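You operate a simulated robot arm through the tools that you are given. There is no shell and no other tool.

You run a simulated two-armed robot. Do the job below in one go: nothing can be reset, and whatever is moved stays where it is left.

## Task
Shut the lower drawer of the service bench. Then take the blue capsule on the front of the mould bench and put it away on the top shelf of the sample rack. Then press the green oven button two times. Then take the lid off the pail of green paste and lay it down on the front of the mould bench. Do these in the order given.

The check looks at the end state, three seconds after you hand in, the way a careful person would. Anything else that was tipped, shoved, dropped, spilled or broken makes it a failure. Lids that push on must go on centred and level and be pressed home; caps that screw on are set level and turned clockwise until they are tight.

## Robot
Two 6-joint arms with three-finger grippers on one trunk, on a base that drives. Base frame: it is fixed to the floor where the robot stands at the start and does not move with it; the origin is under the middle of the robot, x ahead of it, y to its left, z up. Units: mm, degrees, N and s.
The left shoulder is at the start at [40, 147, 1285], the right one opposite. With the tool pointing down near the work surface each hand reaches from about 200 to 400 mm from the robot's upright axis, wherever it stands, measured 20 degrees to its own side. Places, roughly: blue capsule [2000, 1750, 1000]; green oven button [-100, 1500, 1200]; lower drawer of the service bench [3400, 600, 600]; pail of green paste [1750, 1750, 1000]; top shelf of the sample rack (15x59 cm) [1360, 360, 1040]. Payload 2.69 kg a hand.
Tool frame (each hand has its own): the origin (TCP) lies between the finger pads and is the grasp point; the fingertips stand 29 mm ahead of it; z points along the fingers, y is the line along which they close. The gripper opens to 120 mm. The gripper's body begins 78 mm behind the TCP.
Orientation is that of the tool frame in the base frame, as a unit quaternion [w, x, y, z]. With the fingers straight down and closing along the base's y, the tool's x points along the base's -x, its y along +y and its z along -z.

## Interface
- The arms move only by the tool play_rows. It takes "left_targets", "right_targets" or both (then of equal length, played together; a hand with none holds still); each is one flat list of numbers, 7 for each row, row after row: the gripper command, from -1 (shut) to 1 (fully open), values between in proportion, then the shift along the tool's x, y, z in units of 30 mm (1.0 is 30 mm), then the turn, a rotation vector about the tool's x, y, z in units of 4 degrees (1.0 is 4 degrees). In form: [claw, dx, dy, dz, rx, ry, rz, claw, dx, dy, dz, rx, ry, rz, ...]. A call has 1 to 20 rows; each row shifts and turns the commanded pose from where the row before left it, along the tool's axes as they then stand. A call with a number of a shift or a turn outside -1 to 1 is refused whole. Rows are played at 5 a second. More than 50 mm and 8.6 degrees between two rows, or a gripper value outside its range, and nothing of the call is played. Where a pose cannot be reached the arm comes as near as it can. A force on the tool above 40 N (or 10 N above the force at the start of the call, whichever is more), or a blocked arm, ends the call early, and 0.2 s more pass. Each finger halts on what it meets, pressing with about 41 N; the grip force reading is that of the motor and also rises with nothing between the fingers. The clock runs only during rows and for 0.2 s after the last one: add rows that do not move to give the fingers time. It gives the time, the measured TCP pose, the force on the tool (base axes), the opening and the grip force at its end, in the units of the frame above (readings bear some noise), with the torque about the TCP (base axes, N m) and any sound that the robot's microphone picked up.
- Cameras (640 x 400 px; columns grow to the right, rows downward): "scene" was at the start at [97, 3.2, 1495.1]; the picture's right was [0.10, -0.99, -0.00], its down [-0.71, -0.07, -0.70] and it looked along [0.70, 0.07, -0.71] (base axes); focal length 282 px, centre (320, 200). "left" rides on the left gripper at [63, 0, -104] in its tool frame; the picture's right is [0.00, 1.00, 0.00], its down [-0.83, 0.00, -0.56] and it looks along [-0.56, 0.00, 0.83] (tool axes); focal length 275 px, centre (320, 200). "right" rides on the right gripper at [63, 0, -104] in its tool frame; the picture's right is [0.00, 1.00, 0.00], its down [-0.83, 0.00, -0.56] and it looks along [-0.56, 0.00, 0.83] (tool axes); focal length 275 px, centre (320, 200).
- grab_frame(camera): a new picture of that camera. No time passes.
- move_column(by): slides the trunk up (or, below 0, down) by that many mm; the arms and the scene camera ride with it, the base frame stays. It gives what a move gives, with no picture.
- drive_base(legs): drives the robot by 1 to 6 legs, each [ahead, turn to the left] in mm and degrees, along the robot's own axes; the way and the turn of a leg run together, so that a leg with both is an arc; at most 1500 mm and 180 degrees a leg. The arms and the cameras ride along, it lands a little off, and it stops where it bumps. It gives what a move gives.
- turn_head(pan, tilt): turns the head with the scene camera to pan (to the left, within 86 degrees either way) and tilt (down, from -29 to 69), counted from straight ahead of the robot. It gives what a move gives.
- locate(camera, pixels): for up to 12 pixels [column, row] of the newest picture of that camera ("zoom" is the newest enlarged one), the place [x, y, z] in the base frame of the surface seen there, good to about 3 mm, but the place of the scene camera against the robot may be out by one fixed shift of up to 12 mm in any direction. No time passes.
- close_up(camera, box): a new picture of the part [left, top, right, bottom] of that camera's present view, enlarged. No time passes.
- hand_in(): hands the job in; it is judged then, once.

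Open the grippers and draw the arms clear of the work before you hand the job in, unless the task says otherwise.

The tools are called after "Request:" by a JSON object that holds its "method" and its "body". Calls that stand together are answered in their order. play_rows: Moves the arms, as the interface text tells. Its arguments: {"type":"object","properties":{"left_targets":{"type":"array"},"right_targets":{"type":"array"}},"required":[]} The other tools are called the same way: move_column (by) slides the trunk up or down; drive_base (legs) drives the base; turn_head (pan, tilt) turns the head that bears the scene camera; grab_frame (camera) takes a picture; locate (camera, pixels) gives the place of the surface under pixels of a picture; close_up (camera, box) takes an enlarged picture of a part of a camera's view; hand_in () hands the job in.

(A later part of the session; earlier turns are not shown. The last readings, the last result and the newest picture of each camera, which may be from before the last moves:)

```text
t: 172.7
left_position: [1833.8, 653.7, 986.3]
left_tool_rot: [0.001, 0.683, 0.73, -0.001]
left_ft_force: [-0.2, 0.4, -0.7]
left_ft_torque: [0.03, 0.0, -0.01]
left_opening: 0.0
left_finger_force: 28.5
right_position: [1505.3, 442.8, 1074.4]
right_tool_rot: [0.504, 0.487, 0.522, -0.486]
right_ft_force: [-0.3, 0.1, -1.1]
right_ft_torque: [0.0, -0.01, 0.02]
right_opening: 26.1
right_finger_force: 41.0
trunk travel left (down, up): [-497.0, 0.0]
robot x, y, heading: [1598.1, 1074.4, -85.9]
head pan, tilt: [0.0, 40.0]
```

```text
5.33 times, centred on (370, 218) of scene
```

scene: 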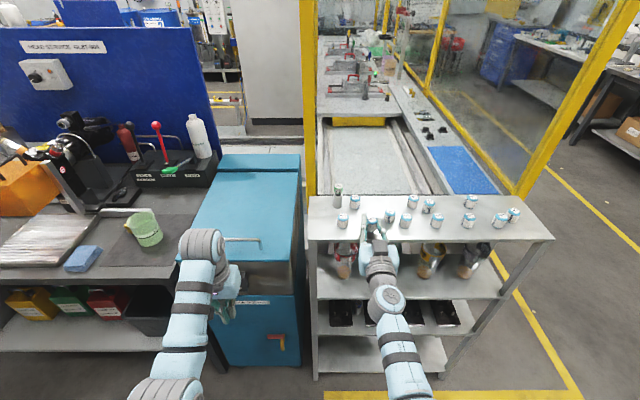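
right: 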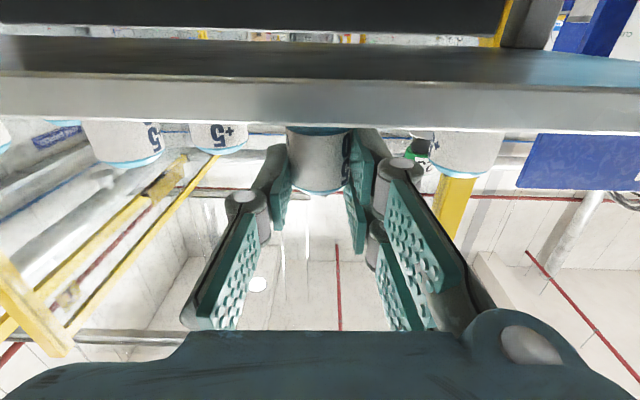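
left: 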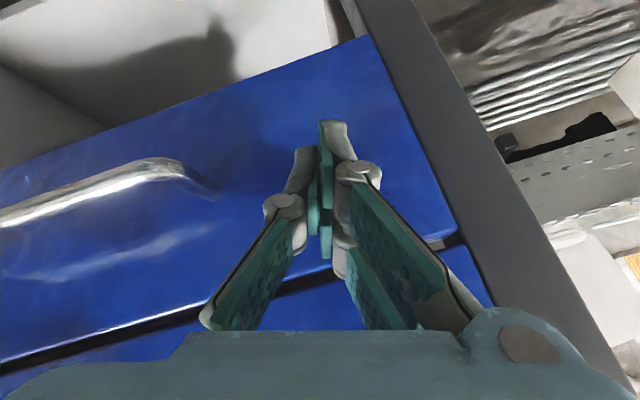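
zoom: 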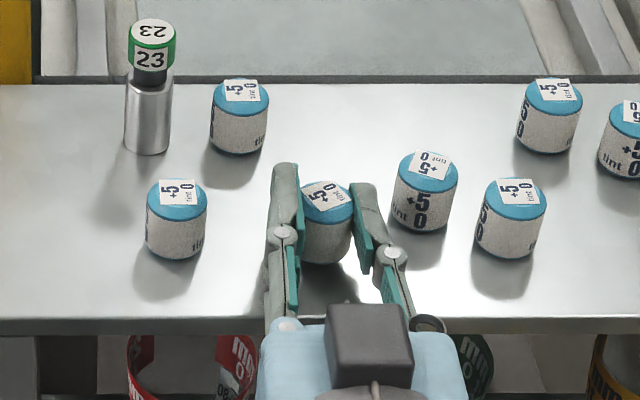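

Clearance to both neighbours is good. I lower 9 mm in small steps.

Request:
{"method": "play_rows", "body": {"right_targets": [-1, 0.06, 0, 0, 0, 0, 0, -1, 0.06, 0, 0, 0, 0, 0, -1, 0.06, 0, 0, 0, 0, 0, -1, 0.06, 0, 0, 0, 0, 0, -1, 0.06, 0, 0, 0, 0, 0, -1, 0, 0, 0, 0, 0, 0]}}

Request:
{"method": "close_up", "body": {"camera": "scene", "box": [310, 180, 430, 255]}}

```text
t: 174.1
left_position: [1833.0, 655.3, 986.8]
left_tool_rot: [0.002, 0.682, 0.731, -0.002]
left_ft_force: [0.4, 0.4, -0.6]
left_ft_torque: [0.04, -0.03, 0.0]
left_opening: 0.0
left_finger_force: 28.7
right_position: [1506.5, 444.2, 1067.1]
right_tool_rot: [0.503, 0.488, 0.521, -0.488]
right_ft_force: [-0.5, -3.0, 9.0]
right_ft_torque: [-0.33, -0.1, -0.06]
right_opening: 26.0
right_finger_force: 41.1
trunk travel left (down, up): [-497.0, 0.0]
robot x, y, heading: [1592.9, 1076.7, -86.0]
head pan, tilt: [0.0, 40.0]
```

```text
5.33 times, centred on (370, 218) of scene
```

zoom: 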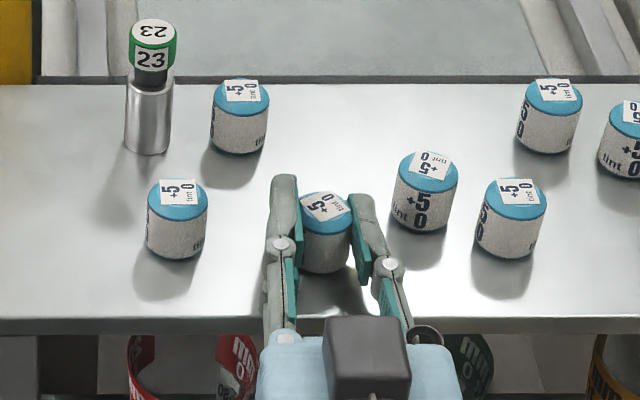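

The shelf contact shows as 9 N upward. I relieve by 0.7 mm and open the fingers gently to about 39 mm.

Request:
{"method": "play_rows", "body": {"right_targets": [-1, -0.025, 0, 0, 0, 0, 0, -0.55, 0, 0, 0, 0, 0, 0, -0.5, 0, 0, 0, 0, 0, 0, -0.45, 0, 0, 0, 0, 0, 0, -0.4, 0, 0, 0, 0, 0, 0, -0.35, 0, 0, 0, 0, 0, 0, -0.35, 0, 0, 0, 0, 0, 0]}}

Request:
{"method": "close_up", "body": {"camera": "scene", "box": [310, 180, 430, 255]}}

Request:
{"method": "grab_frame", "body": {"camera": "right"}}

```text
t: 175.7
left_position: [1834.4, 654.1, 985.1]
left_tool_rot: [0.001, 0.683, 0.73, -0.001]
left_ft_force: [-0.1, 0.0, -0.3]
left_ft_torque: [-0.01, 0.03, 0.03]
left_opening: 0.1
left_finger_force: 28.3
right_position: [1505.4, 443.4, 1066.0]
right_tool_rot: [0.503, 0.488, 0.522, -0.487]
right_ft_force: [0.0, -0.4, -0.6]
right_ft_torque: [-0.02, -0.01, -0.02]
right_opening: 39.1
right_finger_force: 0.0
trunk travel left (down, up): [-497.0, 0.0]
robot x, y, heading: [1591.1, 1078.2, -85.8]
head pan, tilt: [0.0, 40.0]
```

```text
5.33 times, centred on (370, 218) of scene
```

zoom: 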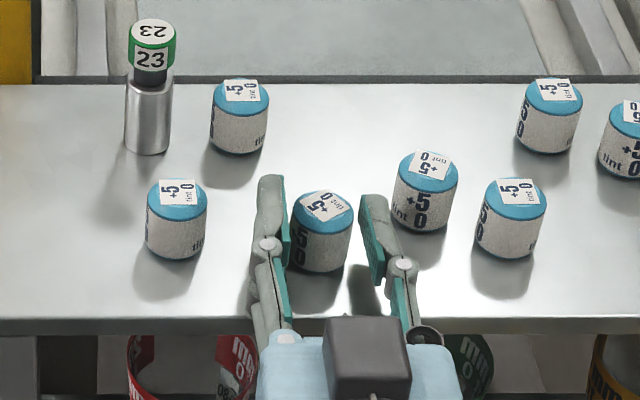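

```text
taken
```

right: 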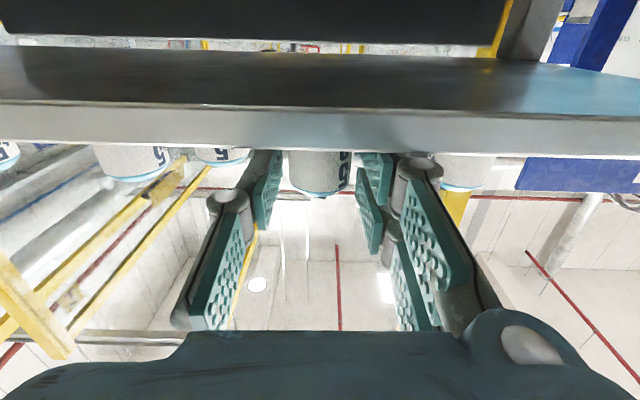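

The capsule stands free and upright on the shelf. The left prong is close to it, so I shift the hand 4 mm left and 1.5 mm up before backing straight out.

Request:
{"method": "play_rows", "body": {"right_targets": [-0.35, -0.05, 0.13, 0, 0, 0, 0, -0.35, 0, 0, 0, 0, 0, 0]}}

Request:
{"method": "close_up", "body": {"camera": "scene", "box": [310, 180, 430, 255]}}

```text
t: 176.3
left_position: [1834.8, 654.7, 987.5]
left_tool_rot: [0.002, 0.683, 0.73, -0.001]
left_ft_force: [0.2, 1.1, -1.0]
left_ft_torque: [0.05, -0.02, -0.03]
left_opening: 0.0
left_finger_force: 28.3
right_position: [1509.6, 443.1, 1067.4]
right_tool_rot: [0.503, 0.488, 0.521, -0.487]
right_ft_force: [0.3, 0.1, 1.1]
right_ft_torque: [0.0, 0.01, -0.01]
right_opening: 39.1
right_finger_force: 0.2
trunk travel left (down, up): [-497.0, 0.0]
robot x, y, heading: [1596.7, 1075.0, -86.0]
head pan, tilt: [0.0, 40.0]
```

```text
5.33 times, centred on (370, 218) of scene
```

zoom: 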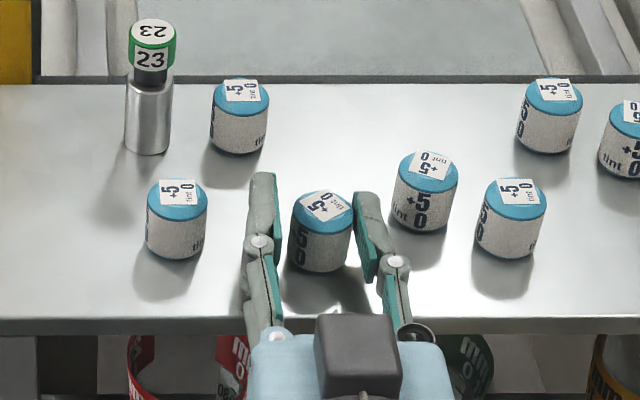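

I centre the fingers by 1.5 mm and then back the base straight out 200 mm.

Request:
{"method": "play_rows", "body": {"right_targets": [-0.35, 0, -0.045, 0, 0, 0, 0, -0.35, 0, 0, 0, 0, 0, 0]}}

Request:
{"method": "drive_base", "body": {"legs": [[-200, 0]]}}

Request:
{"method": "grab_frame", "body": {"camera": "scene"}}

Request:
{"method": "close_up", "body": {"camera": "scene", "box": [300, 160, 520, 260]}}

```text
t: 176.9
left_position: [1833.0, 653.9, 985.6]
left_tool_rot: [0.002, 0.683, 0.731, -0.001]
left_ft_force: [-0.5, 0.5, 0.2]
left_ft_torque: [-0.01, 0.0, -0.02]
left_opening: 0.3
left_finger_force: 28.7
right_position: [1507.5, 442.2, 1067.0]
right_tool_rot: [0.503, 0.488, 0.521, -0.487]
right_ft_force: [-1.2, -0.2, 0.1]
right_ft_torque: [-0.02, -0.02, -0.01]
right_opening: 39.0
right_finger_force: 0.0
trunk travel left (down, up): [-497.0, 0.0]
robot x, y, heading: [1596.7, 1076.8, -85.8]
head pan, tilt: [0.0, 40.0]
```

```text
t: 178.5
left_position: [1820.3, 852.2, 984.5]
left_tool_rot: [0.0, 0.683, 0.731, 0.0]
left_ft_force: [-1.4, -0.5, -0.3]
left_ft_torque: [0.08, -0.04, 0.03]
left_opening: 0.0
left_finger_force: 29.2
right_position: [1493.6, 641.4, 1064.9]
right_tool_rot: [0.502, 0.489, 0.523, -0.485]
right_ft_force: [0.5, -0.8, -0.4]
right_ft_torque: [-0.01, 0.01, 0.0]
right_opening: 39.0
right_finger_force: 0.1
trunk travel left (down, up): [-497.0, 0.0]
robot x, y, heading: [1581.3, 1276.8, -86.0]
head pan, tilt: [0.0, 40.0]
```

```text
taken
```

scene: 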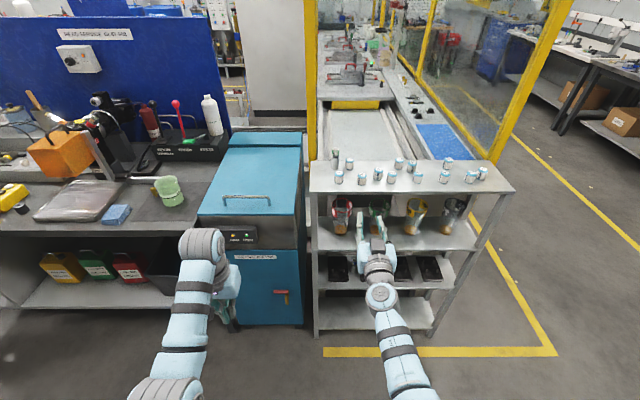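

```text
2.91 times, centred on (410, 210) of scene
```

zoom: 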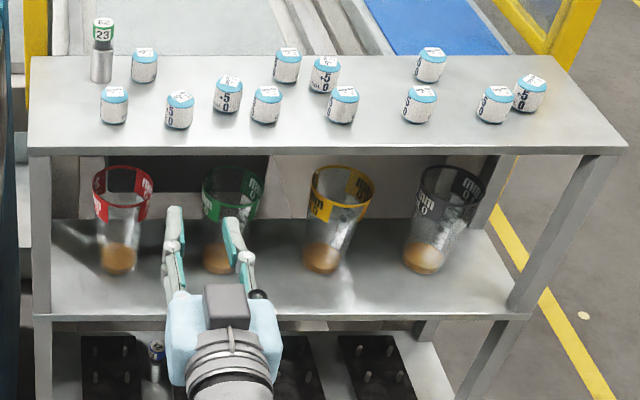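

The capsule stands upright on the top shelf at (180, 110) in the zoom, and all others are undisturbed. Next is the oven: I shut the right fingers and drive to in front of it, about (−140, 560), facing it.

Request:
{"method": "play_rows", "body": {"right_targets": [-1, 0, 0, 0, 0, 0, 0, -1, 0, 0, 0, 0, 0, 0, -1, 0, 0, 0, 0, 0, 0]}}

Request:
{"method": "drive_base", "body": {"legs": [[0, -71.4], [1500, 0], [364, 0], [0, -108.3]]}}

Request:
{"method": "turn_head", "body": {"pan": 0, "tilt": 20}}

Request:
{"method": "grab_frame", "body": {"camera": "scene"}}

```text
t: 179.3
left_position: [1820.6, 856.1, 984.9]
left_tool_rot: [0.002, 0.683, 0.73, 0.0]
left_ft_force: [-0.4, 0.2, -0.4]
left_ft_torque: [-0.03, 0.02, 0.02]
left_opening: 0.0
left_finger_force: 28.6
right_position: [1493.4, 643.7, 1068.2]
right_tool_rot: [0.503, 0.488, 0.522, -0.487]
right_ft_force: [-0.3, 0.3, 0.6]
right_ft_torque: [0.02, 0.01, 0.0]
right_opening: 0.0
right_finger_force: 29.0
trunk travel left (down, up): [-497.0, 0.0]
robot x, y, heading: [1580.1, 1278.5, -86.1]
head pan, tilt: [0.0, 40.0]
```

```text
t: 196.3
left_position: [-378.8, 983.7, 986.0]
left_tool_rot: [-0.001, 0.729, -0.685, -0.001]
left_ft_force: [-1.2, 0.5, 0.7]
left_ft_torque: [0.01, 0.0, 0.0]
left_opening: 0.0
left_finger_force: 28.3
right_position: [-51.5, 1191.2, 1069.1]
right_tool_rot: [-0.488, 0.52, -0.489, -0.502]
right_ft_force: [-0.3, -0.1, 0.5]
right_ft_torque: [0.02, -0.02, 0.01]
right_opening: 0.0
right_finger_force: 28.4
trunk travel left (down, up): [-497.0, 0.0]
robot x, y, heading: [-142.6, 559.2, 93.7]
head pan, tilt: [0.0, 40.0]
```

```text
t: 197.2
left_position: [-379.2, 983.3, 985.2]
left_tool_rot: [-0.001, 0.729, -0.685, -0.001]
left_ft_force: [-0.7, 0.1, 0.5]
left_ft_torque: [-0.02, 0.0, -0.06]
left_opening: 0.1
left_finger_force: 28.8
right_position: [-50.8, 1193.4, 1067.4]
right_tool_rot: [-0.488, 0.52, -0.489, -0.502]
right_ft_force: [-0.1, 0.0, 0.0]
right_ft_torque: [-0.03, 0.0, -0.03]
right_opening: 0.0
right_finger_force: 28.9
trunk travel left (down, up): [-497.0, 0.0]
robot x, y, heading: [-141.0, 561.0, 93.7]
head pan, tilt: [0.0, 20.0]
```

```text
taken
```

scene: 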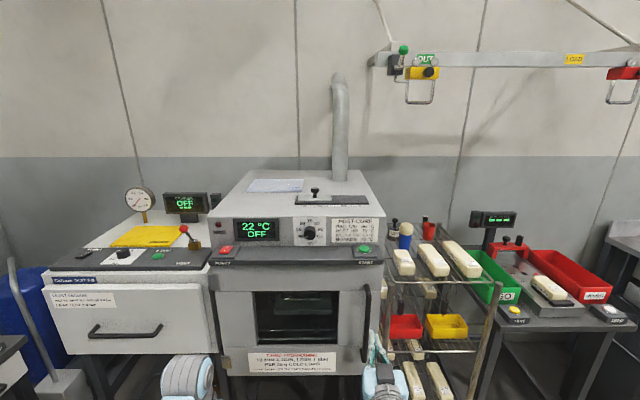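

The oven is ahead; its green START button is at about (364, 248). I zoom in and locate the button and ledge.

Request:
{"method": "close_up", "body": {"camera": "scene", "box": [310, 205, 420, 275]}}

Request:
{"method": "locate", "body": {"camera": "scene", "pixels": [[364, 247], [364, 250], [357, 249], [371, 249], [364, 255], [364, 263], [340, 250], [380, 250], [345, 262], [364, 240], [300, 255], [226, 249]]}}

```text
5.71 times, centred on (365, 240) of scene
```

zoom: 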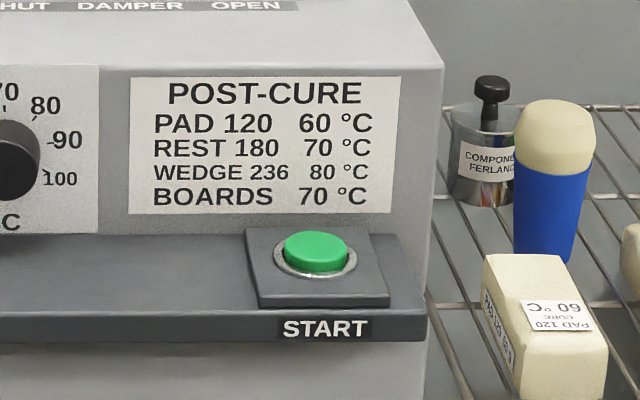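

```text
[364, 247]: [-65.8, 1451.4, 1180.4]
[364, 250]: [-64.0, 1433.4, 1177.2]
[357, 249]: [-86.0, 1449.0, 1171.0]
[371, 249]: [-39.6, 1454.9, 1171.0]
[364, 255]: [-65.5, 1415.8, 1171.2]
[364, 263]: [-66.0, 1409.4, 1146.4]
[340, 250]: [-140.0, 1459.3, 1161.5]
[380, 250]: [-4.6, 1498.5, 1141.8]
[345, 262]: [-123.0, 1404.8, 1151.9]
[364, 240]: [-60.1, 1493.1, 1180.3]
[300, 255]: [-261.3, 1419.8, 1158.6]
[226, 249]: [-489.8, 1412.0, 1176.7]
```

The button is a green dome on a horizontal ledge, top at about (−65, 1443, 1181), so it presses downward. I test how high the forward-pointing right hand can go: 5 steps of 30 mm up and 12 mm forward, still far from the oven.

Request:
{"method": "play_rows", "body": {"right_targets": [-1, -0.5, 0, 0.4, 0, 0, 0, -1, -0.5, 0, 0.4, 0, 0, 0, -1, -0.5, 0, 0.4, 0, 0, 0, -1, -0.5, 0, 0.4, 0, 0, 0, -1, -0.5, 0, 0.3, 0, 0, 0, -1, -0.5, 0, 0.3, 0, 0, 0, -1, -0.5, 0, 0.3, 0, 0, 0, -1, -0.5, 0, 0.2, 0, 0, 0, -1, 0, 0, 0, 0, 0, 0]}}

```text
t: 199.2
left_position: [-379.8, 983.6, 985.1]
left_tool_rot: [-0.001, 0.728, -0.685, -0.001]
left_ft_force: [0.0, 1.2, 0.5]
left_ft_torque: [-0.01, 0.01, -0.03]
left_opening: 0.3
left_finger_force: 28.5
right_position: [-56.5, 1275.9, 1184.8]
right_tool_rot: [-0.488, 0.521, -0.489, -0.502]
right_ft_force: [-0.1, -1.2, 0.3]
right_ft_torque: [0.01, -0.03, 0.01]
right_opening: 0.0
right_finger_force: 28.4
trunk travel left (down, up): [-497.0, 0.0]
robot x, y, heading: [-146.4, 561.0, 93.8]
head pan, tilt: [0.0, 20.0]
```

Reached z=1185 at 707 mm ahead without trouble. I go another 45 mm up.

Request:
{"method": "play_rows", "body": {"right_targets": [-1, -0.5, 0, 0.1, 0, 0, 0, -1, -0.5, 0, 0.1, 0, 0, 0, -1, -0.5, 0, 0.1, 0, 0, 0, -1, 0, 0, 0, 0, 0, 0]}}

Request:
{"method": "grab_frame", "body": {"camera": "right"}}

```text
t: 200.2
left_position: [-377.7, 984.3, 985.6]
left_tool_rot: [-0.001, 0.729, -0.685, -0.001]
left_ft_force: [0.2, 0.0, -0.5]
left_ft_torque: [0.03, 0.02, -0.01]
left_opening: 0.2
left_finger_force: 28.3
right_position: [-57.5, 1285.8, 1231.3]
right_tool_rot: [-0.488, 0.521, -0.489, -0.502]
right_ft_force: [0.1, -1.0, -0.8]
right_ft_torque: [0.03, 0.01, -0.02]
right_opening: 0.1
right_finger_force: 28.3
trunk travel left (down, up): [-497.0, 0.0]
robot x, y, heading: [-144.1, 558.1, 93.7]
head pan, tilt: [0.0, 20.0]
```

```text
taken
```

right: 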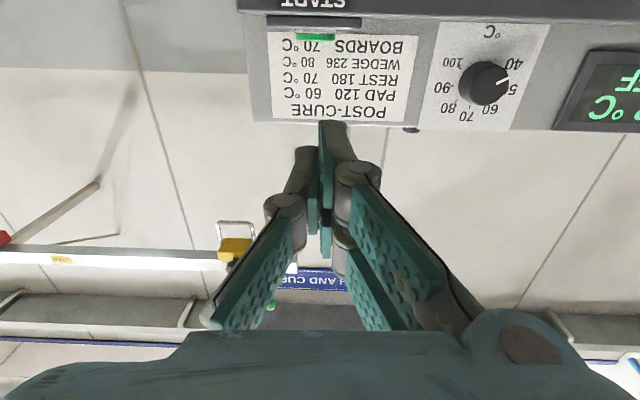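

The hand is at z=1231 and its camera (upside-down) sees the green button at (315, 36). I locate the button with this camera for accuracy.

Request:
{"method": "locate", "body": {"camera": "right", "pixels": [[315, 36], [300, 36], [330, 36], [315, 39], [315, 33], [315, 21], [270, 21], [357, 21], [315, 8], [330, 80]]}}

Request:
{"method": "close_up", "body": {"camera": "right", "box": [260, 0, 380, 75]}}

```text
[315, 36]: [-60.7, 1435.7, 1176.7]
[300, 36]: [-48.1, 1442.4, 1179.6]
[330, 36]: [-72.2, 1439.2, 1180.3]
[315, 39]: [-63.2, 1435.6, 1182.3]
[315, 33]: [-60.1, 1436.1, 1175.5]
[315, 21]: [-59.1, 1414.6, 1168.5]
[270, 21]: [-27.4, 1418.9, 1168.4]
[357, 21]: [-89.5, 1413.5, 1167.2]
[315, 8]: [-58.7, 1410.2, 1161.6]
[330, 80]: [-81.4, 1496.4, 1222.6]
```

```text
5.33 times, centred on (320, 38) of right
```

zoom: 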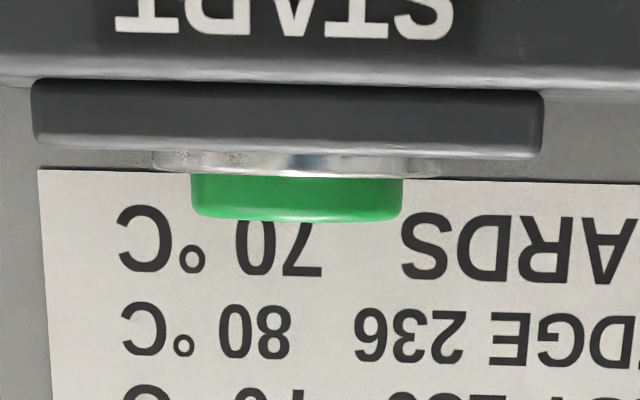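

The button's top is at z≈1182, centre about (−61, 1452), with the oven panel behind it at y≈1494. I drive 140 mm ahead with the hand 23 mm above button height.

Request:
{"method": "drive_base", "body": {"legs": [[140, 0]]}}

Request:
{"method": "grab_frame", "body": {"camera": "scene"}}

Request:
{"method": "grab_frame", "body": {"camera": "right"}}

Request:
{"method": "close_up", "body": {"camera": "scene", "box": [300, 220, 440, 310]}}

```text
t: 201.5
left_position: [-387.5, 1118.8, 987.5]
left_tool_rot: [-0.002, 0.729, -0.685, -0.004]
left_ft_force: [-0.8, -0.6, 0.2]
left_ft_torque: [0.02, -0.03, 0.05]
left_opening: 0.0
left_finger_force: 28.1
right_position: [-66.3, 1420.4, 1233.9]
right_tool_rot: [-0.489, 0.519, -0.488, -0.503]
right_ft_force: [-0.8, -0.8, 0.2]
right_ft_torque: [-0.02, 0.0, -0.01]
right_opening: 0.0
right_finger_force: 28.6
trunk travel left (down, up): [-497.0, 0.0]
robot x, y, heading: [-149.7, 701.4, 93.6]
head pan, tilt: [0.0, 20.0]
```

```text
taken
```

scene: 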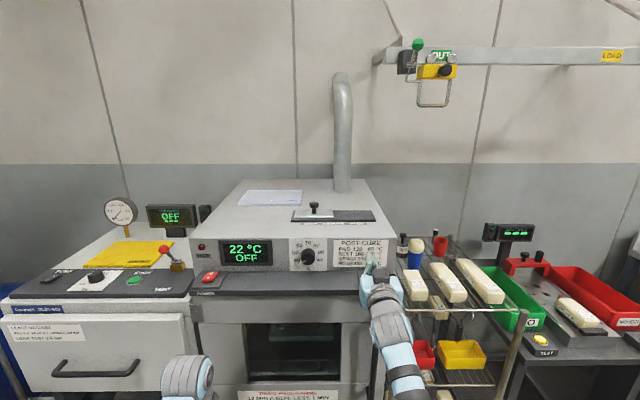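

```text
taken
```

right: 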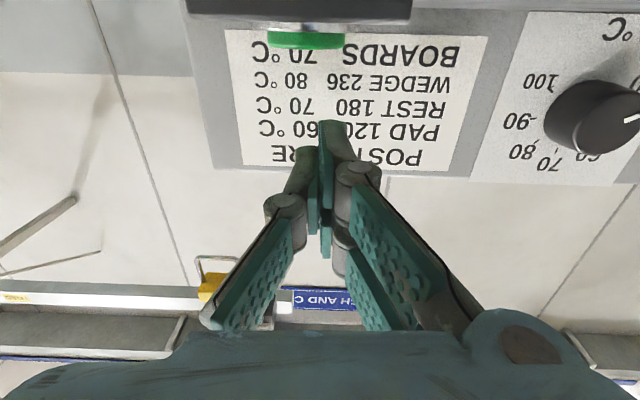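

```text
4.44 times, centred on (370, 265) of scene
```

zoom: 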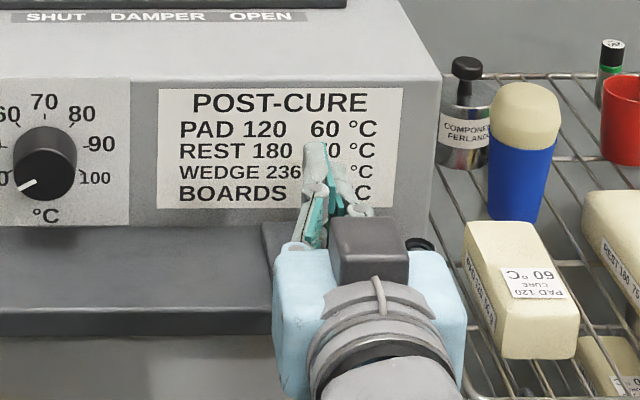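

The hand is over the ledge in front of the button. I re-locate the button from here to line up the last centimetres.

Request:
{"method": "locate", "body": {"camera": "right", "pixels": [[305, 40], [272, 38], [340, 38], [305, 46], [305, 33], [305, 15], [330, 130], [320, 130], [340, 125], [305, 150], [380, 100]]}}

```text
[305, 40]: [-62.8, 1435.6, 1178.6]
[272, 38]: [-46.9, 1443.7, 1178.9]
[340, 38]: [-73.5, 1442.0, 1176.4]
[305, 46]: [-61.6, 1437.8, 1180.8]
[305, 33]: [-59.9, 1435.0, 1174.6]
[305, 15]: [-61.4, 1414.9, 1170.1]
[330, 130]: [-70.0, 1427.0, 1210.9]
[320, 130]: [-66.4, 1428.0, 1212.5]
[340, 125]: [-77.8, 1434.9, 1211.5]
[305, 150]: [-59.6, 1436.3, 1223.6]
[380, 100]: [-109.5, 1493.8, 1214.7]
```

I shift the hand 10 mm right and 15 mm forward, so its lowest prong is over the button centre, and lower 22 mm.

Request:
{"method": "play_rows", "body": {"right_targets": [-1, 0, -0.17, 0.25, 0, 0, 0, -1, 0, -0.17, 0.25, 0, 0, 0, -1, 0.25, 0, 0, 0, 0, 0, -1, 0.25, 0, 0, 0, 0, 0, -1, 0.23, 0, 0, 0, 0, 0, -1, 0, 0, 0, 0, 0, 0]}}

Request:
{"method": "grab_frame", "body": {"camera": "right"}}

Request:
{"method": "close_up", "body": {"camera": "scene", "box": [300, 220, 440, 310]}}

```text
t: 202.9
left_position: [-386.7, 1121.9, 986.7]
left_tool_rot: [-0.001, 0.728, -0.685, -0.002]
left_ft_force: [-0.4, 0.7, -0.3]
left_ft_torque: [0.01, -0.01, 0.0]
left_opening: 0.2
left_finger_force: 28.4
right_position: [-56.9, 1439.9, 1209.9]
right_tool_rot: [-0.489, 0.519, -0.49, -0.501]
right_ft_force: [-0.9, -0.1, -0.6]
right_ft_torque: [0.01, -0.01, 0.02]
right_opening: 0.0
right_finger_force: 28.8
trunk travel left (down, up): [-497.0, 0.0]
robot x, y, heading: [-149.7, 698.2, 93.5]
head pan, tilt: [0.0, 20.0]
```

```text
taken
```

right: 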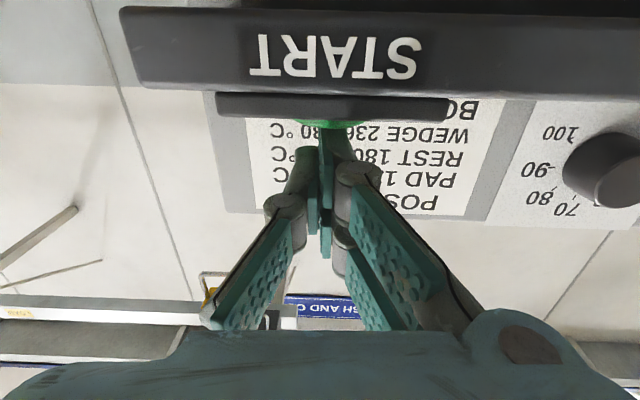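

```text
4.44 times, centred on (370, 265) of scene
```

zoom: 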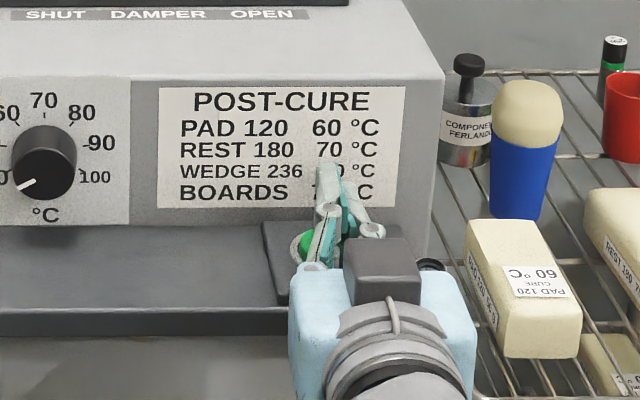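

The prong is about 4 mm above the button. I press down in 1.5 mm steps and watch force and sound.

Request:
{"method": "play_rows", "body": {"right_targets": [-1, 0.05, 0, 0, 0, 0, 0, -1, 0.05, 0, 0, 0, 0, 0, -1, 0.05, 0, 0, 0, 0, 0, -1, 0.05, 0, 0, 0, 0, 0]}}

Request:
{"method": "close_up", "body": {"camera": "scene", "box": [180, 220, 440, 310]}}

```text
t: 203.9
left_position: [-386.8, 1122.8, 985.7]
left_tool_rot: [-0.001, 0.729, -0.685, -0.001]
left_ft_force: [1.1, -0.2, -0.5]
left_ft_torque: [0.0, -0.01, 0.01]
left_opening: 0.1
left_finger_force: 28.5
right_position: [-56.8, 1439.3, 1202.4]
right_tool_rot: [-0.488, 0.52, -0.489, -0.502]
right_ft_force: [0.4, -0.2, 2.4]
right_ft_torque: [0.0, -0.01, -0.02]
right_opening: 0.1
right_finger_force: 29.0
trunk travel left (down, up): [-497.0, 0.0]
robot x, y, heading: [-149.8, 701.6, 93.7]
head pan, tilt: [0.0, 20.0]
```

```text
2.46 times, centred on (310, 265) of scene
```

zoom: 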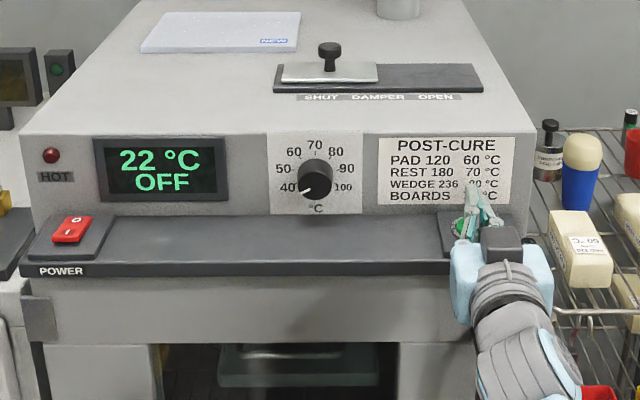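

A force of 2.4 N appears at z≈1203, so contact begins. I continue pressing down.

Request:
{"method": "play_rows", "body": {"right_targets": [-1, 0.05, 0, 0, 0, 0, 0, -1, 0.05, 0, 0, 0, 0, 0]}}

```text
t: 204.5
left_position: [-387.3, 1122.7, 985.0]
left_tool_rot: [-0.001, 0.728, -0.685, -0.001]
left_ft_force: [-0.3, -0.1, -0.2]
left_ft_torque: [0.02, 0.04, 0.0]
left_opening: 0.0
left_finger_force: 28.5
right_position: [-55.9, 1440.4, 1201.5]
right_tool_rot: [-0.488, 0.52, -0.489, -0.502]
right_ft_force: [-0.4, 0.8, 2.8]
right_ft_torque: [0.12, 0.04, 0.0]
right_opening: 0.2
right_finger_force: 28.6
trunk travel left (down, up): [-497.0, 0.0]
robot x, y, heading: [-152.6, 698.5, 93.6]
head pan, tilt: [0.0, 20.0]
heard: click
```

A click was heard: the first press. I raise 9 mm to release the button fully.

Request:
{"method": "play_rows", "body": {"right_targets": [-1, -0.1, 0, 0, 0, 0, 0, -1, -0.1, 0, 0, 0, 0, 0, -1, -0.1, 0, 0, 0, 0, 0, -1, 0, 0, 0, 0, 0, 0, -1, 0, 0, 0, 0, 0, 0]}}

Request:
{"method": "close_up", "body": {"camera": "scene", "box": [180, 220, 440, 310]}}

```text
t: 205.7
left_position: [-388.2, 1121.4, 985.9]
left_tool_rot: [-0.001, 0.728, -0.685, -0.002]
left_ft_force: [-0.6, 0.9, 0.9]
left_ft_torque: [-0.03, -0.01, 0.02]
left_opening: 0.2
left_finger_force: 28.0
right_position: [-57.1, 1440.1, 1209.1]
right_tool_rot: [-0.489, 0.52, -0.49, -0.501]
right_ft_force: [0.6, -0.4, 0.0]
right_ft_torque: [0.0, -0.02, -0.01]
right_opening: 0.0
right_finger_force: 28.2
trunk travel left (down, up): [-497.0, 0.0]
robot x, y, heading: [-149.4, 695.3, 93.7]
head pan, tilt: [0.0, 20.0]
```

```text
2.46 times, centred on (310, 265) of scene
```

zoom: 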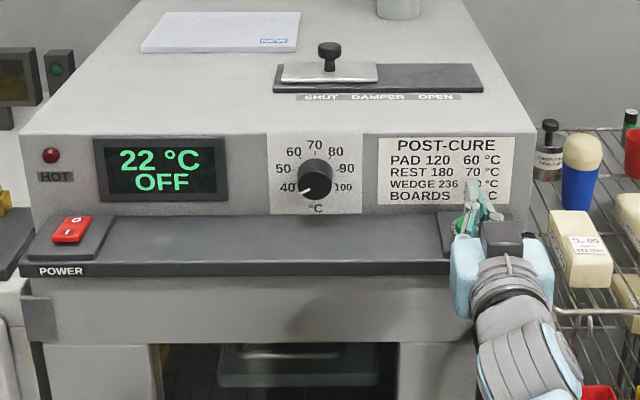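

The force is back to zero and the button is released. I press a second time with the same 9 mm stroke.

Request:
{"method": "play_rows", "body": {"right_targets": [-1, 0.05, 0, 0, 0, 0, 0, -1, 0.05, 0, 0, 0, 0, 0, -1, 0.05, 0, 0, 0, 0, 0, -1, 0.05, 0, 0, 0, 0, 0, -1, 0.05, 0, 0, 0, 0, 0, -1, 0.05, 0, 0, 0, 0, 0]}}

```text
t: 207.1
left_position: [-387.2, 1121.7, 985.6]
left_tool_rot: [-0.001, 0.729, -0.685, -0.001]
left_ft_force: [-0.6, 0.2, -0.2]
left_ft_torque: [0.02, 0.02, 0.0]
left_opening: 0.0
left_finger_force: 28.2
right_position: [-56.9, 1440.6, 1199.7]
right_tool_rot: [-0.488, 0.52, -0.489, -0.501]
right_ft_force: [-0.9, 1.5, 3.3]
right_ft_torque: [0.1, 0.04, -0.01]
right_opening: 0.1
right_finger_force: 28.3
trunk travel left (down, up): [-497.0, 0.0]
robot x, y, heading: [-150.2, 702.4, 93.7]
head pan, tilt: [0.0, 20.0]
heard: click
```

A second click was heard. I raise the hand 30 mm and back the base away from the oven.

Request:
{"method": "play_rows", "body": {"right_targets": [-1, -0.2, 0, 0, 0, 0, 0, -1, -0.2, 0, 0, 0, 0, 0, -1, -0.2, 0, 0, 0, 0, 0, -1, -0.2, 0, 0, 0, 0, 0, -1, -0.2, 0, 0, 0, 0, 0]}}

Request:
{"method": "drive_base", "body": {"legs": [[-200, 0]]}}

Request:
{"method": "grab_frame", "body": {"camera": "scene"}}

Request:
{"method": "close_up", "body": {"camera": "scene", "box": [180, 210, 400, 300]}}

```text
t: 208.3
left_position: [-386.7, 1122.5, 986.0]
left_tool_rot: [-0.001, 0.728, -0.685, -0.001]
left_ft_force: [-0.9, 0.6, 0.7]
left_ft_torque: [0.01, 0.0, 0.04]
left_opening: 0.0
left_finger_force: 28.6
right_position: [-57.3, 1440.8, 1229.7]
right_tool_rot: [-0.488, 0.521, -0.489, -0.502]
right_ft_force: [-0.3, 0.1, 0.7]
right_ft_torque: [0.02, 0.04, 0.01]
right_opening: 0.1
right_finger_force: 28.7
trunk travel left (down, up): [-497.0, 0.0]
robot x, y, heading: [-154.1, 700.0, 93.5]
head pan, tilt: [0.0, 20.0]
```

```text
t: 209.9
left_position: [-374.9, 926.4, 984.1]
left_tool_rot: [0.0, 0.728, -0.686, 0.0]
left_ft_force: [0.4, 0.3, -0.2]
left_ft_torque: [-0.06, -0.01, 0.0]
left_opening: 0.0
left_finger_force: 28.1
right_position: [-45.1, 1245.4, 1225.9]
right_tool_rot: [-0.487, 0.522, -0.49, -0.501]
right_ft_force: [-0.3, 0.5, 0.7]
right_ft_torque: [0.02, -0.01, 0.02]
right_opening: 0.0
right_finger_force: 28.7
trunk travel left (down, up): [-497.0, 0.0]
robot x, y, heading: [-138.9, 500.3, 93.6]
head pan, tilt: [0.0, 20.0]
```

```text
taken
```

scene: 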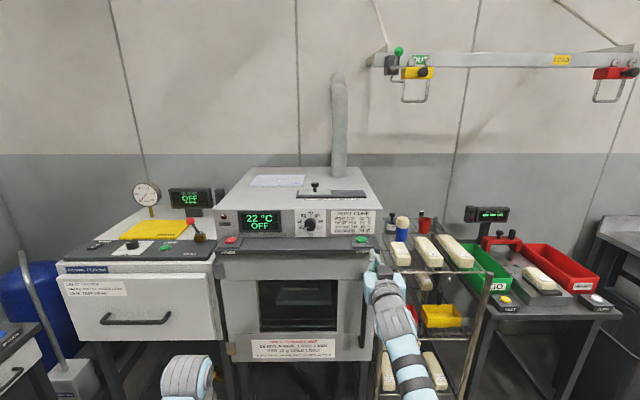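

```text
2.91 times, centred on (290, 255) of scene
```

zoom: 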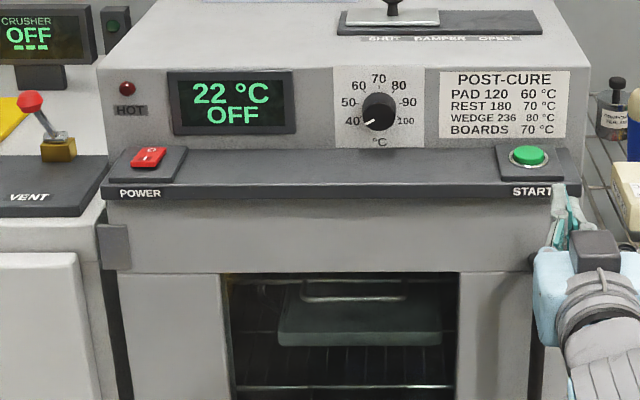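

Both presses registered and the oven area is untouched. Now I bring the right hand back down and to tool-down posture in free space.

Request:
{"method": "play_rows", "body": {"right_targets": [-1, 0.5, 0, -0.1, 0, 0, 0, -1, 0.5, 0, -0.1, 0, 0, 0, -1, 0.5, 0, -0.1, 0, 0, 0, -1, 0.5, 0, -0.2, 0, 0, 0, -1, 0.5, 0, -0.3, 0, 0, 0, -1, 0.5, 0, -0.3, 0, 0, 0, -1, 0.5, 0, -0.3, 0, 0, 0, -1, 0.5, 0, -0.4, 0, 0, 0, -1, 0.5, 0, -0.4, 0, 0, 0, -1, 0.5, 0, -0.4, 0, 0, 0, -1, 0.5, 0, -0.4, 0, 0, 0]}}

Request:
{"method": "play_rows", "body": {"right_targets": [-1, 0.17, 0, 0, 0, 1, 0, -1, 0.17, 0, 0, 0, 1, 0, -1, 0.17, 0, 0.01, 0, 1, 0, -1, 0.17, 0, 0.02, 0, 1, 0, -1, 0.16, 0, 0.04, 0, 1, 0, -1, 0.16, 0, 0.05, 0, 1, 0, -1, 0.15, 0, 0.06, 0, 1, 0, -1, 0.15, 0, 0.07, 0, 1, 0, -1, 0.14, 0, 0.08, 0, 1, 0, -1, 0.13, 0, 0.1, 0, 1, 0, -1, 0.13, 0, 0.1, 0, 1, 0, -1, 0.12, 0, 0.11, 0, 1, 0, -1, 0.1, 0, 0.12, 0, 1, 0]}}

Request:
{"method": "play_rows", "body": {"right_targets": [-1, 0.3, 0, -0.4, 0, 1, 0, -1, 0.3, 0, -0.3, 0, 1, 0, -1, 0.4, 0, -0.3, 0, 1, 0, -1, 0.4, 0, -0.3, 0, 1, 0, -1, 0.4, 0, -0.2, 0, 1, 0, -1, 0.4, 0, -0.2, 0, 1, 0, -1, 0.5, 0, 0, 0, 1, 0, -1, 0.5, 0, 0, 0, 1, 0, -1, 0.5, 0, 0, 0, 1, 0]}}

```text
t: 212.3
left_position: [-374.6, 923.2, 986.1]
left_tool_rot: [-0.002, 0.728, -0.685, -0.001]
left_ft_force: [-0.9, -0.3, 0.2]
left_ft_torque: [-0.01, 0.01, 0.02]
left_opening: 0.1
left_finger_force: 28.7
right_position: [-37.7, 1147.9, 1066.2]
right_tool_rot: [-0.488, 0.52, -0.489, -0.502]
right_ft_force: [0.2, -0.4, 0.8]
right_ft_torque: [-0.03, -0.02, -0.01]
right_opening: 0.0
right_finger_force: 29.0
trunk travel left (down, up): [-497.0, 0.0]
robot x, y, heading: [-134.6, 496.5, 93.4]
head pan, tilt: [0.0, 20.0]
```

```text
t: 215.1
left_position: [-374.1, 923.6, 986.7]
left_tool_rot: [-0.002, 0.728, -0.685, -0.001]
left_ft_force: [-0.2, -0.2, -0.3]
left_ft_torque: [0.01, 0.0, 0.04]
left_opening: 0.0
left_finger_force: 28.5
right_position: [-22.3, 1158.5, 1023.2]
right_tool_rot: [0.31, -0.638, 0.642, 0.291]
right_ft_force: [-0.4, 0.2, -0.3]
right_ft_torque: [-0.02, -0.01, -0.01]
right_opening: 0.2
right_finger_force: 28.9
right hand out of reach, approached as far as the arm can: row 1, 2, 3, 4, 5
trunk travel left (down, up): [-497.0, 0.0]
robot x, y, heading: [-139.9, 497.3, 93.9]
head pan, tilt: [0.0, 20.0]
```

```text
t: 217.1
left_position: [-374.9, 923.3, 986.3]
left_tool_rot: [-0.001, 0.728, -0.685, -0.001]
left_ft_force: [-0.7, -0.5, -0.4]
left_ft_torque: [0.01, 0.03, 0.0]
left_opening: 0.2
left_finger_force: 28.8
right_position: [-23.4, 1032.1, 1002.0]
right_tool_rot: [0.095, -0.697, 0.706, 0.08]
right_ft_force: [-0.2, -0.3, -0.5]
right_ft_torque: [0.0, -0.05, -0.03]
right_opening: 0.2
right_finger_force: 28.1
trunk travel left (down, up): [-497.0, 0.0]
robot x, y, heading: [-136.8, 498.1, 93.3]
head pan, tilt: [0.0, 20.0]
```

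A 14° tilt remains; I remove it with four rows and then check the posture.

Request:
{"method": "play_rows", "body": {"right_targets": [-1, 0.1, 0, 0, -0.104, 0.887, -0.263, -1, 0.1, 0, 0, -0.104, 0.887, -0.263, -1, 0.1, 0, 0, -0.104, 0.887, -0.263, -1, 0.1, 0, 0, -0.104, 0.887, -0.263, -1, 0, 0, 0, 0, 0, 0]}}

```text
t: 218.3
left_position: [-375.0, 923.9, 984.7]
left_tool_rot: [-0.002, 0.729, -0.685, -0.002]
left_ft_force: [0.0, 0.1, -0.3]
left_ft_torque: [-0.01, -0.01, -0.02]
left_opening: 0.2
left_finger_force: 28.5
right_position: [-23.7, 1019.3, 999.7]
right_tool_rot: [-0.002, 0.729, -0.685, 0.0]
right_ft_force: [0.4, -0.2, -0.5]
right_ft_torque: [0.0, -0.01, -0.01]
right_opening: 0.2
right_finger_force: 28.5
trunk travel left (down, up): [-497.0, 0.0]
robot x, y, heading: [-136.7, 496.8, 93.5]
head pan, tilt: [0.0, 20.0]
```

The right hand is tool-down at z≈1000. Now I drive back to the mould bench, to about (1680, 1050), facing the pail.

Request:
{"method": "drive_base", "body": {"legs": [[0, -76.6], [1500, 0], [399, 0], [0, 77.1]]}}

Request:
{"method": "turn_head", "body": {"pan": 0, "tilt": 40}}

Request:
{"method": "grab_frame", "body": {"camera": "scene"}}

```text
t: 234.4
left_position: [1447.9, 1465.4, 986.5]
left_tool_rot: [-0.001, 0.729, -0.685, -0.001]
left_ft_force: [-0.8, -0.7, 0.0]
left_ft_torque: [-0.01, 0.02, -0.01]
left_opening: 0.0
left_finger_force: 28.6
right_position: [1798.5, 1563.1, 999.6]
right_tool_rot: [0.0, 0.729, -0.685, -0.001]
right_ft_force: [0.1, -1.1, 0.1]
right_ft_torque: [0.0, 0.03, -0.02]
right_opening: 0.0
right_finger_force: 28.8
trunk travel left (down, up): [-497.0, 0.0]
robot x, y, heading: [1684.0, 1043.2, 93.9]
head pan, tilt: [0.0, 20.0]
```

```text
t: 235.3
left_position: [1447.9, 1466.8, 986.5]
left_tool_rot: [-0.001, 0.729, -0.685, -0.001]
left_ft_force: [-0.7, 0.3, -0.1]
left_ft_torque: [0.03, -0.03, 0.0]
left_opening: 0.0
left_finger_force: 28.6
right_position: [1798.5, 1563.1, 1000.1]
right_tool_rot: [-0.001, 0.728, -0.685, -0.001]
right_ft_force: [0.1, 0.5, 0.5]
right_ft_torque: [0.03, 0.0, 0.0]
right_opening: 0.0
right_finger_force: 28.4
trunk travel left (down, up): [-497.0, 0.0]
robot x, y, heading: [1683.9, 1040.8, 93.7]
head pan, tilt: [0.0, 40.0]
```

```text
taken
```

scene: 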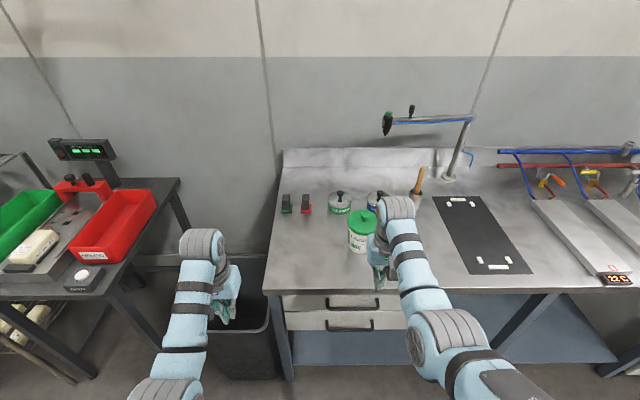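

The pail is ahead at (363, 230), just in front of the right hand. I take the right camera picture and a zoom to measure the lid and knob.

Request:
{"method": "grab_frame", "body": {"camera": "right"}}

Request:
{"method": "close_up", "body": {"camera": "scene", "box": [330, 190, 420, 260]}}

Request:
{"method": "locate", "body": {"camera": "scene", "pixels": [[364, 213], [364, 219], [364, 226], [348, 226], [377, 226], [364, 234], [364, 250], [364, 240], [355, 235]]}}

```text
taken
```

right: 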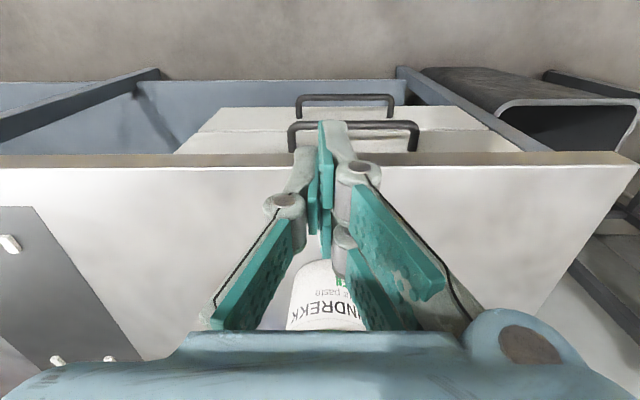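

```text
5.71 times, centred on (375, 225) of scene
```

zoom: 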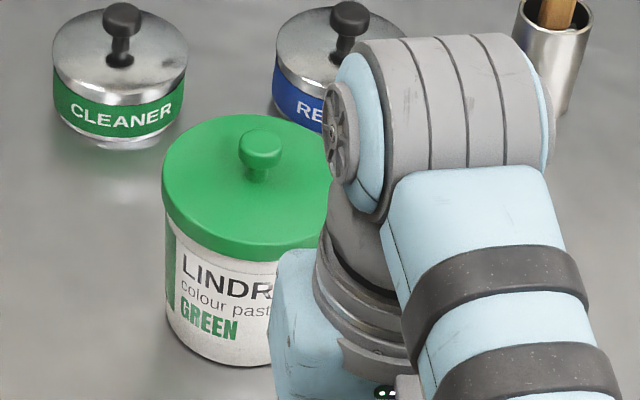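

```text
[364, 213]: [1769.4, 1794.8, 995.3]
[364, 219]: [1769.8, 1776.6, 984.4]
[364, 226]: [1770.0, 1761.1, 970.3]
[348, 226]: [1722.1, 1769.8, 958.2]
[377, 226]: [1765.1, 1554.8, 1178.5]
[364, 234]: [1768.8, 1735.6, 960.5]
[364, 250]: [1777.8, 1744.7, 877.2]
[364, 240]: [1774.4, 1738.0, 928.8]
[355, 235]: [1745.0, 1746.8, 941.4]
```

The lid's knob is a small mushroom at about (1769, 1790), top z≈1000; the lid rim is at z≈960–970. I raise the right hand 48 mm, open it to 60 mm, and drive 190 mm closer.

Request:
{"method": "play_rows", "body": {"right_targets": [-1, 0, 0, -0.4, 0, 0, 0, -1, 0, 0, -0.4, 0, 0, 0, -1, 0, 0, -0.4, 0, 0, 0, -1, 0, 0, -0.4, 0, 0, 0, 0, 0, 0, 0, 0, 0, 0, 0, 0, 0, 0, 0, 0, 0]}}

Request:
{"method": "drive_base", "body": {"legs": [[180, 0]]}}

Request:
{"method": "grab_frame", "body": {"camera": "right"}}

Request:
{"method": "grab_frame", "body": {"camera": "scene"}}

```text
t: 236.7
left_position: [1448.0, 1467.0, 986.4]
left_tool_rot: [-0.001, 0.728, -0.685, -0.001]
left_ft_force: [-0.3, -0.3, -0.7]
left_ft_torque: [-0.01, -0.01, 0.01]
left_opening: 0.1
left_finger_force: 28.5
right_position: [1798.0, 1562.9, 1046.5]
right_tool_rot: [-0.001, 0.729, -0.685, 0.001]
right_ft_force: [-0.1, 0.1, 0.6]
right_ft_torque: [-0.02, 0.0, 0.02]
right_opening: 60.1
right_finger_force: 0.1
trunk travel left (down, up): [-497.0, 0.0]
robot x, y, heading: [1681.0, 1042.5, 93.9]
head pan, tilt: [0.0, 40.0]
```

```text
t: 238.2
left_position: [1435.4, 1641.3, 987.4]
left_tool_rot: [-0.002, 0.73, -0.684, -0.003]
left_ft_force: [-0.2, -1.5, 0.5]
left_ft_torque: [0.02, 0.03, 0.02]
left_opening: 0.0
left_finger_force: 28.5
right_position: [1786.7, 1738.3, 1049.7]
right_tool_rot: [-0.003, 0.729, -0.684, -0.002]
right_ft_force: [1.1, -0.6, -0.3]
right_ft_torque: [0.03, 0.0, 0.01]
right_opening: 60.0
right_finger_force: 0.1
trunk travel left (down, up): [-497.0, 0.0]
robot x, y, heading: [1672.7, 1223.8, 93.8]
head pan, tilt: [0.0, 40.0]
```

```text
taken
```

right: 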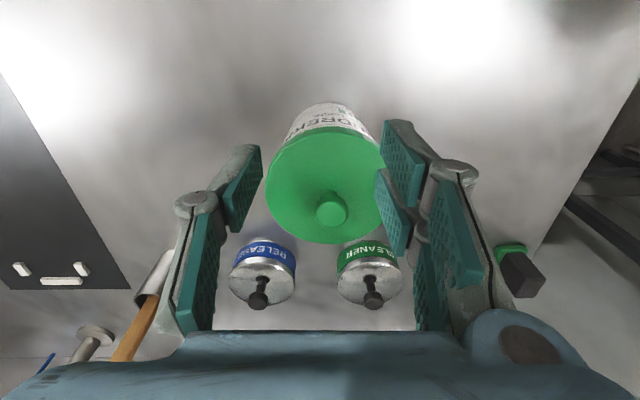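

```text
taken
```

scene: 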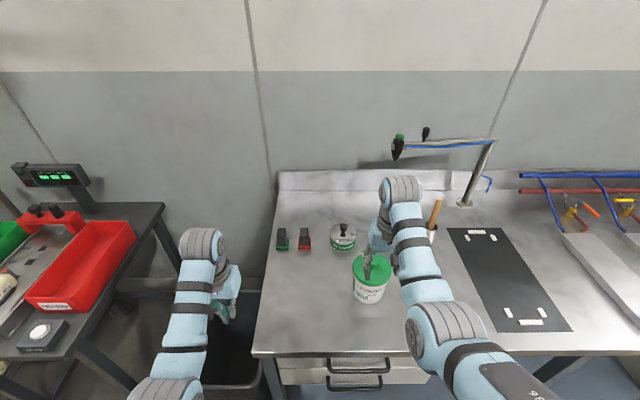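

The hand camera shows the knob at (331, 208) on the green lid. I locate knob and lid edges here.

Request:
{"method": "locate", "body": {"camera": "right", "pixels": [[331, 212], [331, 200], [319, 210], [343, 210], [331, 222], [300, 180], [268, 190], [380, 170], [322, 240], [320, 135], [350, 230], [290, 160]]}}

Request:
{"method": "close_up", "body": {"camera": "right", "box": [255, 95, 415, 255]}}

```text
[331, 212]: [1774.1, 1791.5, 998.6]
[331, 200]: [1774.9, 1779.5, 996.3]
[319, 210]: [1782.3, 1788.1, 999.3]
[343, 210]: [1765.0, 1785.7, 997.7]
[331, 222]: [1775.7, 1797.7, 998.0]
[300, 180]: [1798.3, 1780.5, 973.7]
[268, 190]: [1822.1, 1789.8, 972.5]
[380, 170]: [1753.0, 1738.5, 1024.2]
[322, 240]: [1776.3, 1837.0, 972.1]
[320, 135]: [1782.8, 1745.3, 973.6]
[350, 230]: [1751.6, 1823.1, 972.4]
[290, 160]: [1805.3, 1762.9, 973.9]
```

```text
2.50 times, centred on (335, 175) of right
```

zoom: 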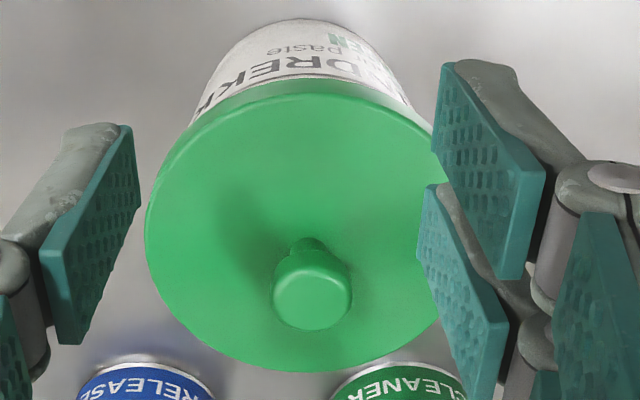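

The knob's cap is centred at (1774, 1788), top z≈998, lid top z≈973. I drive 35 mm closer, then shift the hand onto the knob at the present height.

Request:
{"method": "drive_base", "body": {"legs": [[35, 0]]}}

Request:
{"method": "grab_frame", "body": {"camera": "right"}}

Request:
{"method": "locate", "body": {"camera": "right", "pixels": [[331, 160], [331, 155], [331, 165], [320, 160], [342, 160], [325, 150]]}}

```text
t: 239.1
left_position: [1432.1, 1673.8, 988.8]
left_tool_rot: [-0.004, 0.729, -0.685, -0.004]
left_ft_force: [-0.8, -0.8, -0.6]
left_ft_torque: [0.09, 0.01, 0.03]
left_opening: 0.1
left_finger_force: 28.5
right_position: [1783.8, 1770.1, 1051.2]
right_tool_rot: [-0.003, 0.729, -0.685, -0.004]
right_ft_force: [0.5, -1.0, 0.3]
right_ft_torque: [0.08, 0.02, -0.01]
right_opening: 60.0
right_finger_force: 0.0
trunk travel left (down, up): [-497.0, 0.0]
robot x, y, heading: [1673.3, 1253.7, 93.9]
head pan, tilt: [0.0, 40.0]
```

```text
taken
```

right: 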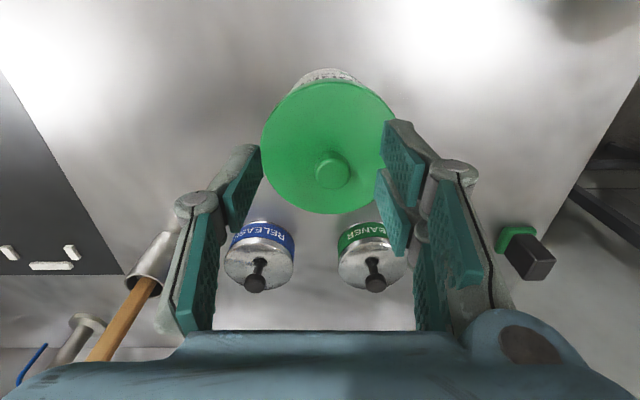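

```text
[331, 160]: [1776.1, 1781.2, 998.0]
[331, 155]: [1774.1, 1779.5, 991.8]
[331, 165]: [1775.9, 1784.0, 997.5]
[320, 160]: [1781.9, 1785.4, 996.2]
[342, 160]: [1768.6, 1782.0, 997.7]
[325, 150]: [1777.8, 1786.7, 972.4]
```

The knob is 22 mm forward and 8 mm left of the TCP. I move the hand so the knob sits between the prongs (tool x≈+4) and look again.

Request:
{"method": "play_rows", "body": {"right_targets": [0, -0.44, 0.14, 0, 0, 0, 0, 0, -0.43, 0.14, 0, 0, 0, 0, 0, 0, 0, 0, 0, 0, 0]}}

Request:
{"method": "grab_frame", "body": {"camera": "right"}}

```text
t: 239.8
left_position: [1432.7, 1678.1, 986.8]
left_tool_rot: [-0.001, 0.729, -0.685, -0.002]
left_ft_force: [0.3, 0.1, 0.7]
left_ft_torque: [0.0, 0.0, -0.04]
left_opening: 0.0
left_finger_force: 28.5
right_position: [1773.2, 1800.8, 1048.5]
right_tool_rot: [-0.002, 0.729, -0.685, -0.001]
right_ft_force: [0.4, -0.2, -0.1]
right_ft_torque: [0.0, 0.02, -0.02]
right_opening: 59.9
right_finger_force: 0.2
trunk travel left (down, up): [-497.0, 0.0]
robot x, y, heading: [1670.3, 1257.5, 93.7]
head pan, tilt: [0.0, 40.0]
```

```text
taken
```

right: 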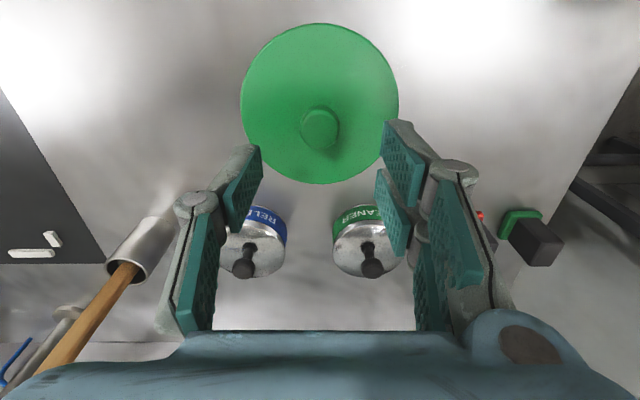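

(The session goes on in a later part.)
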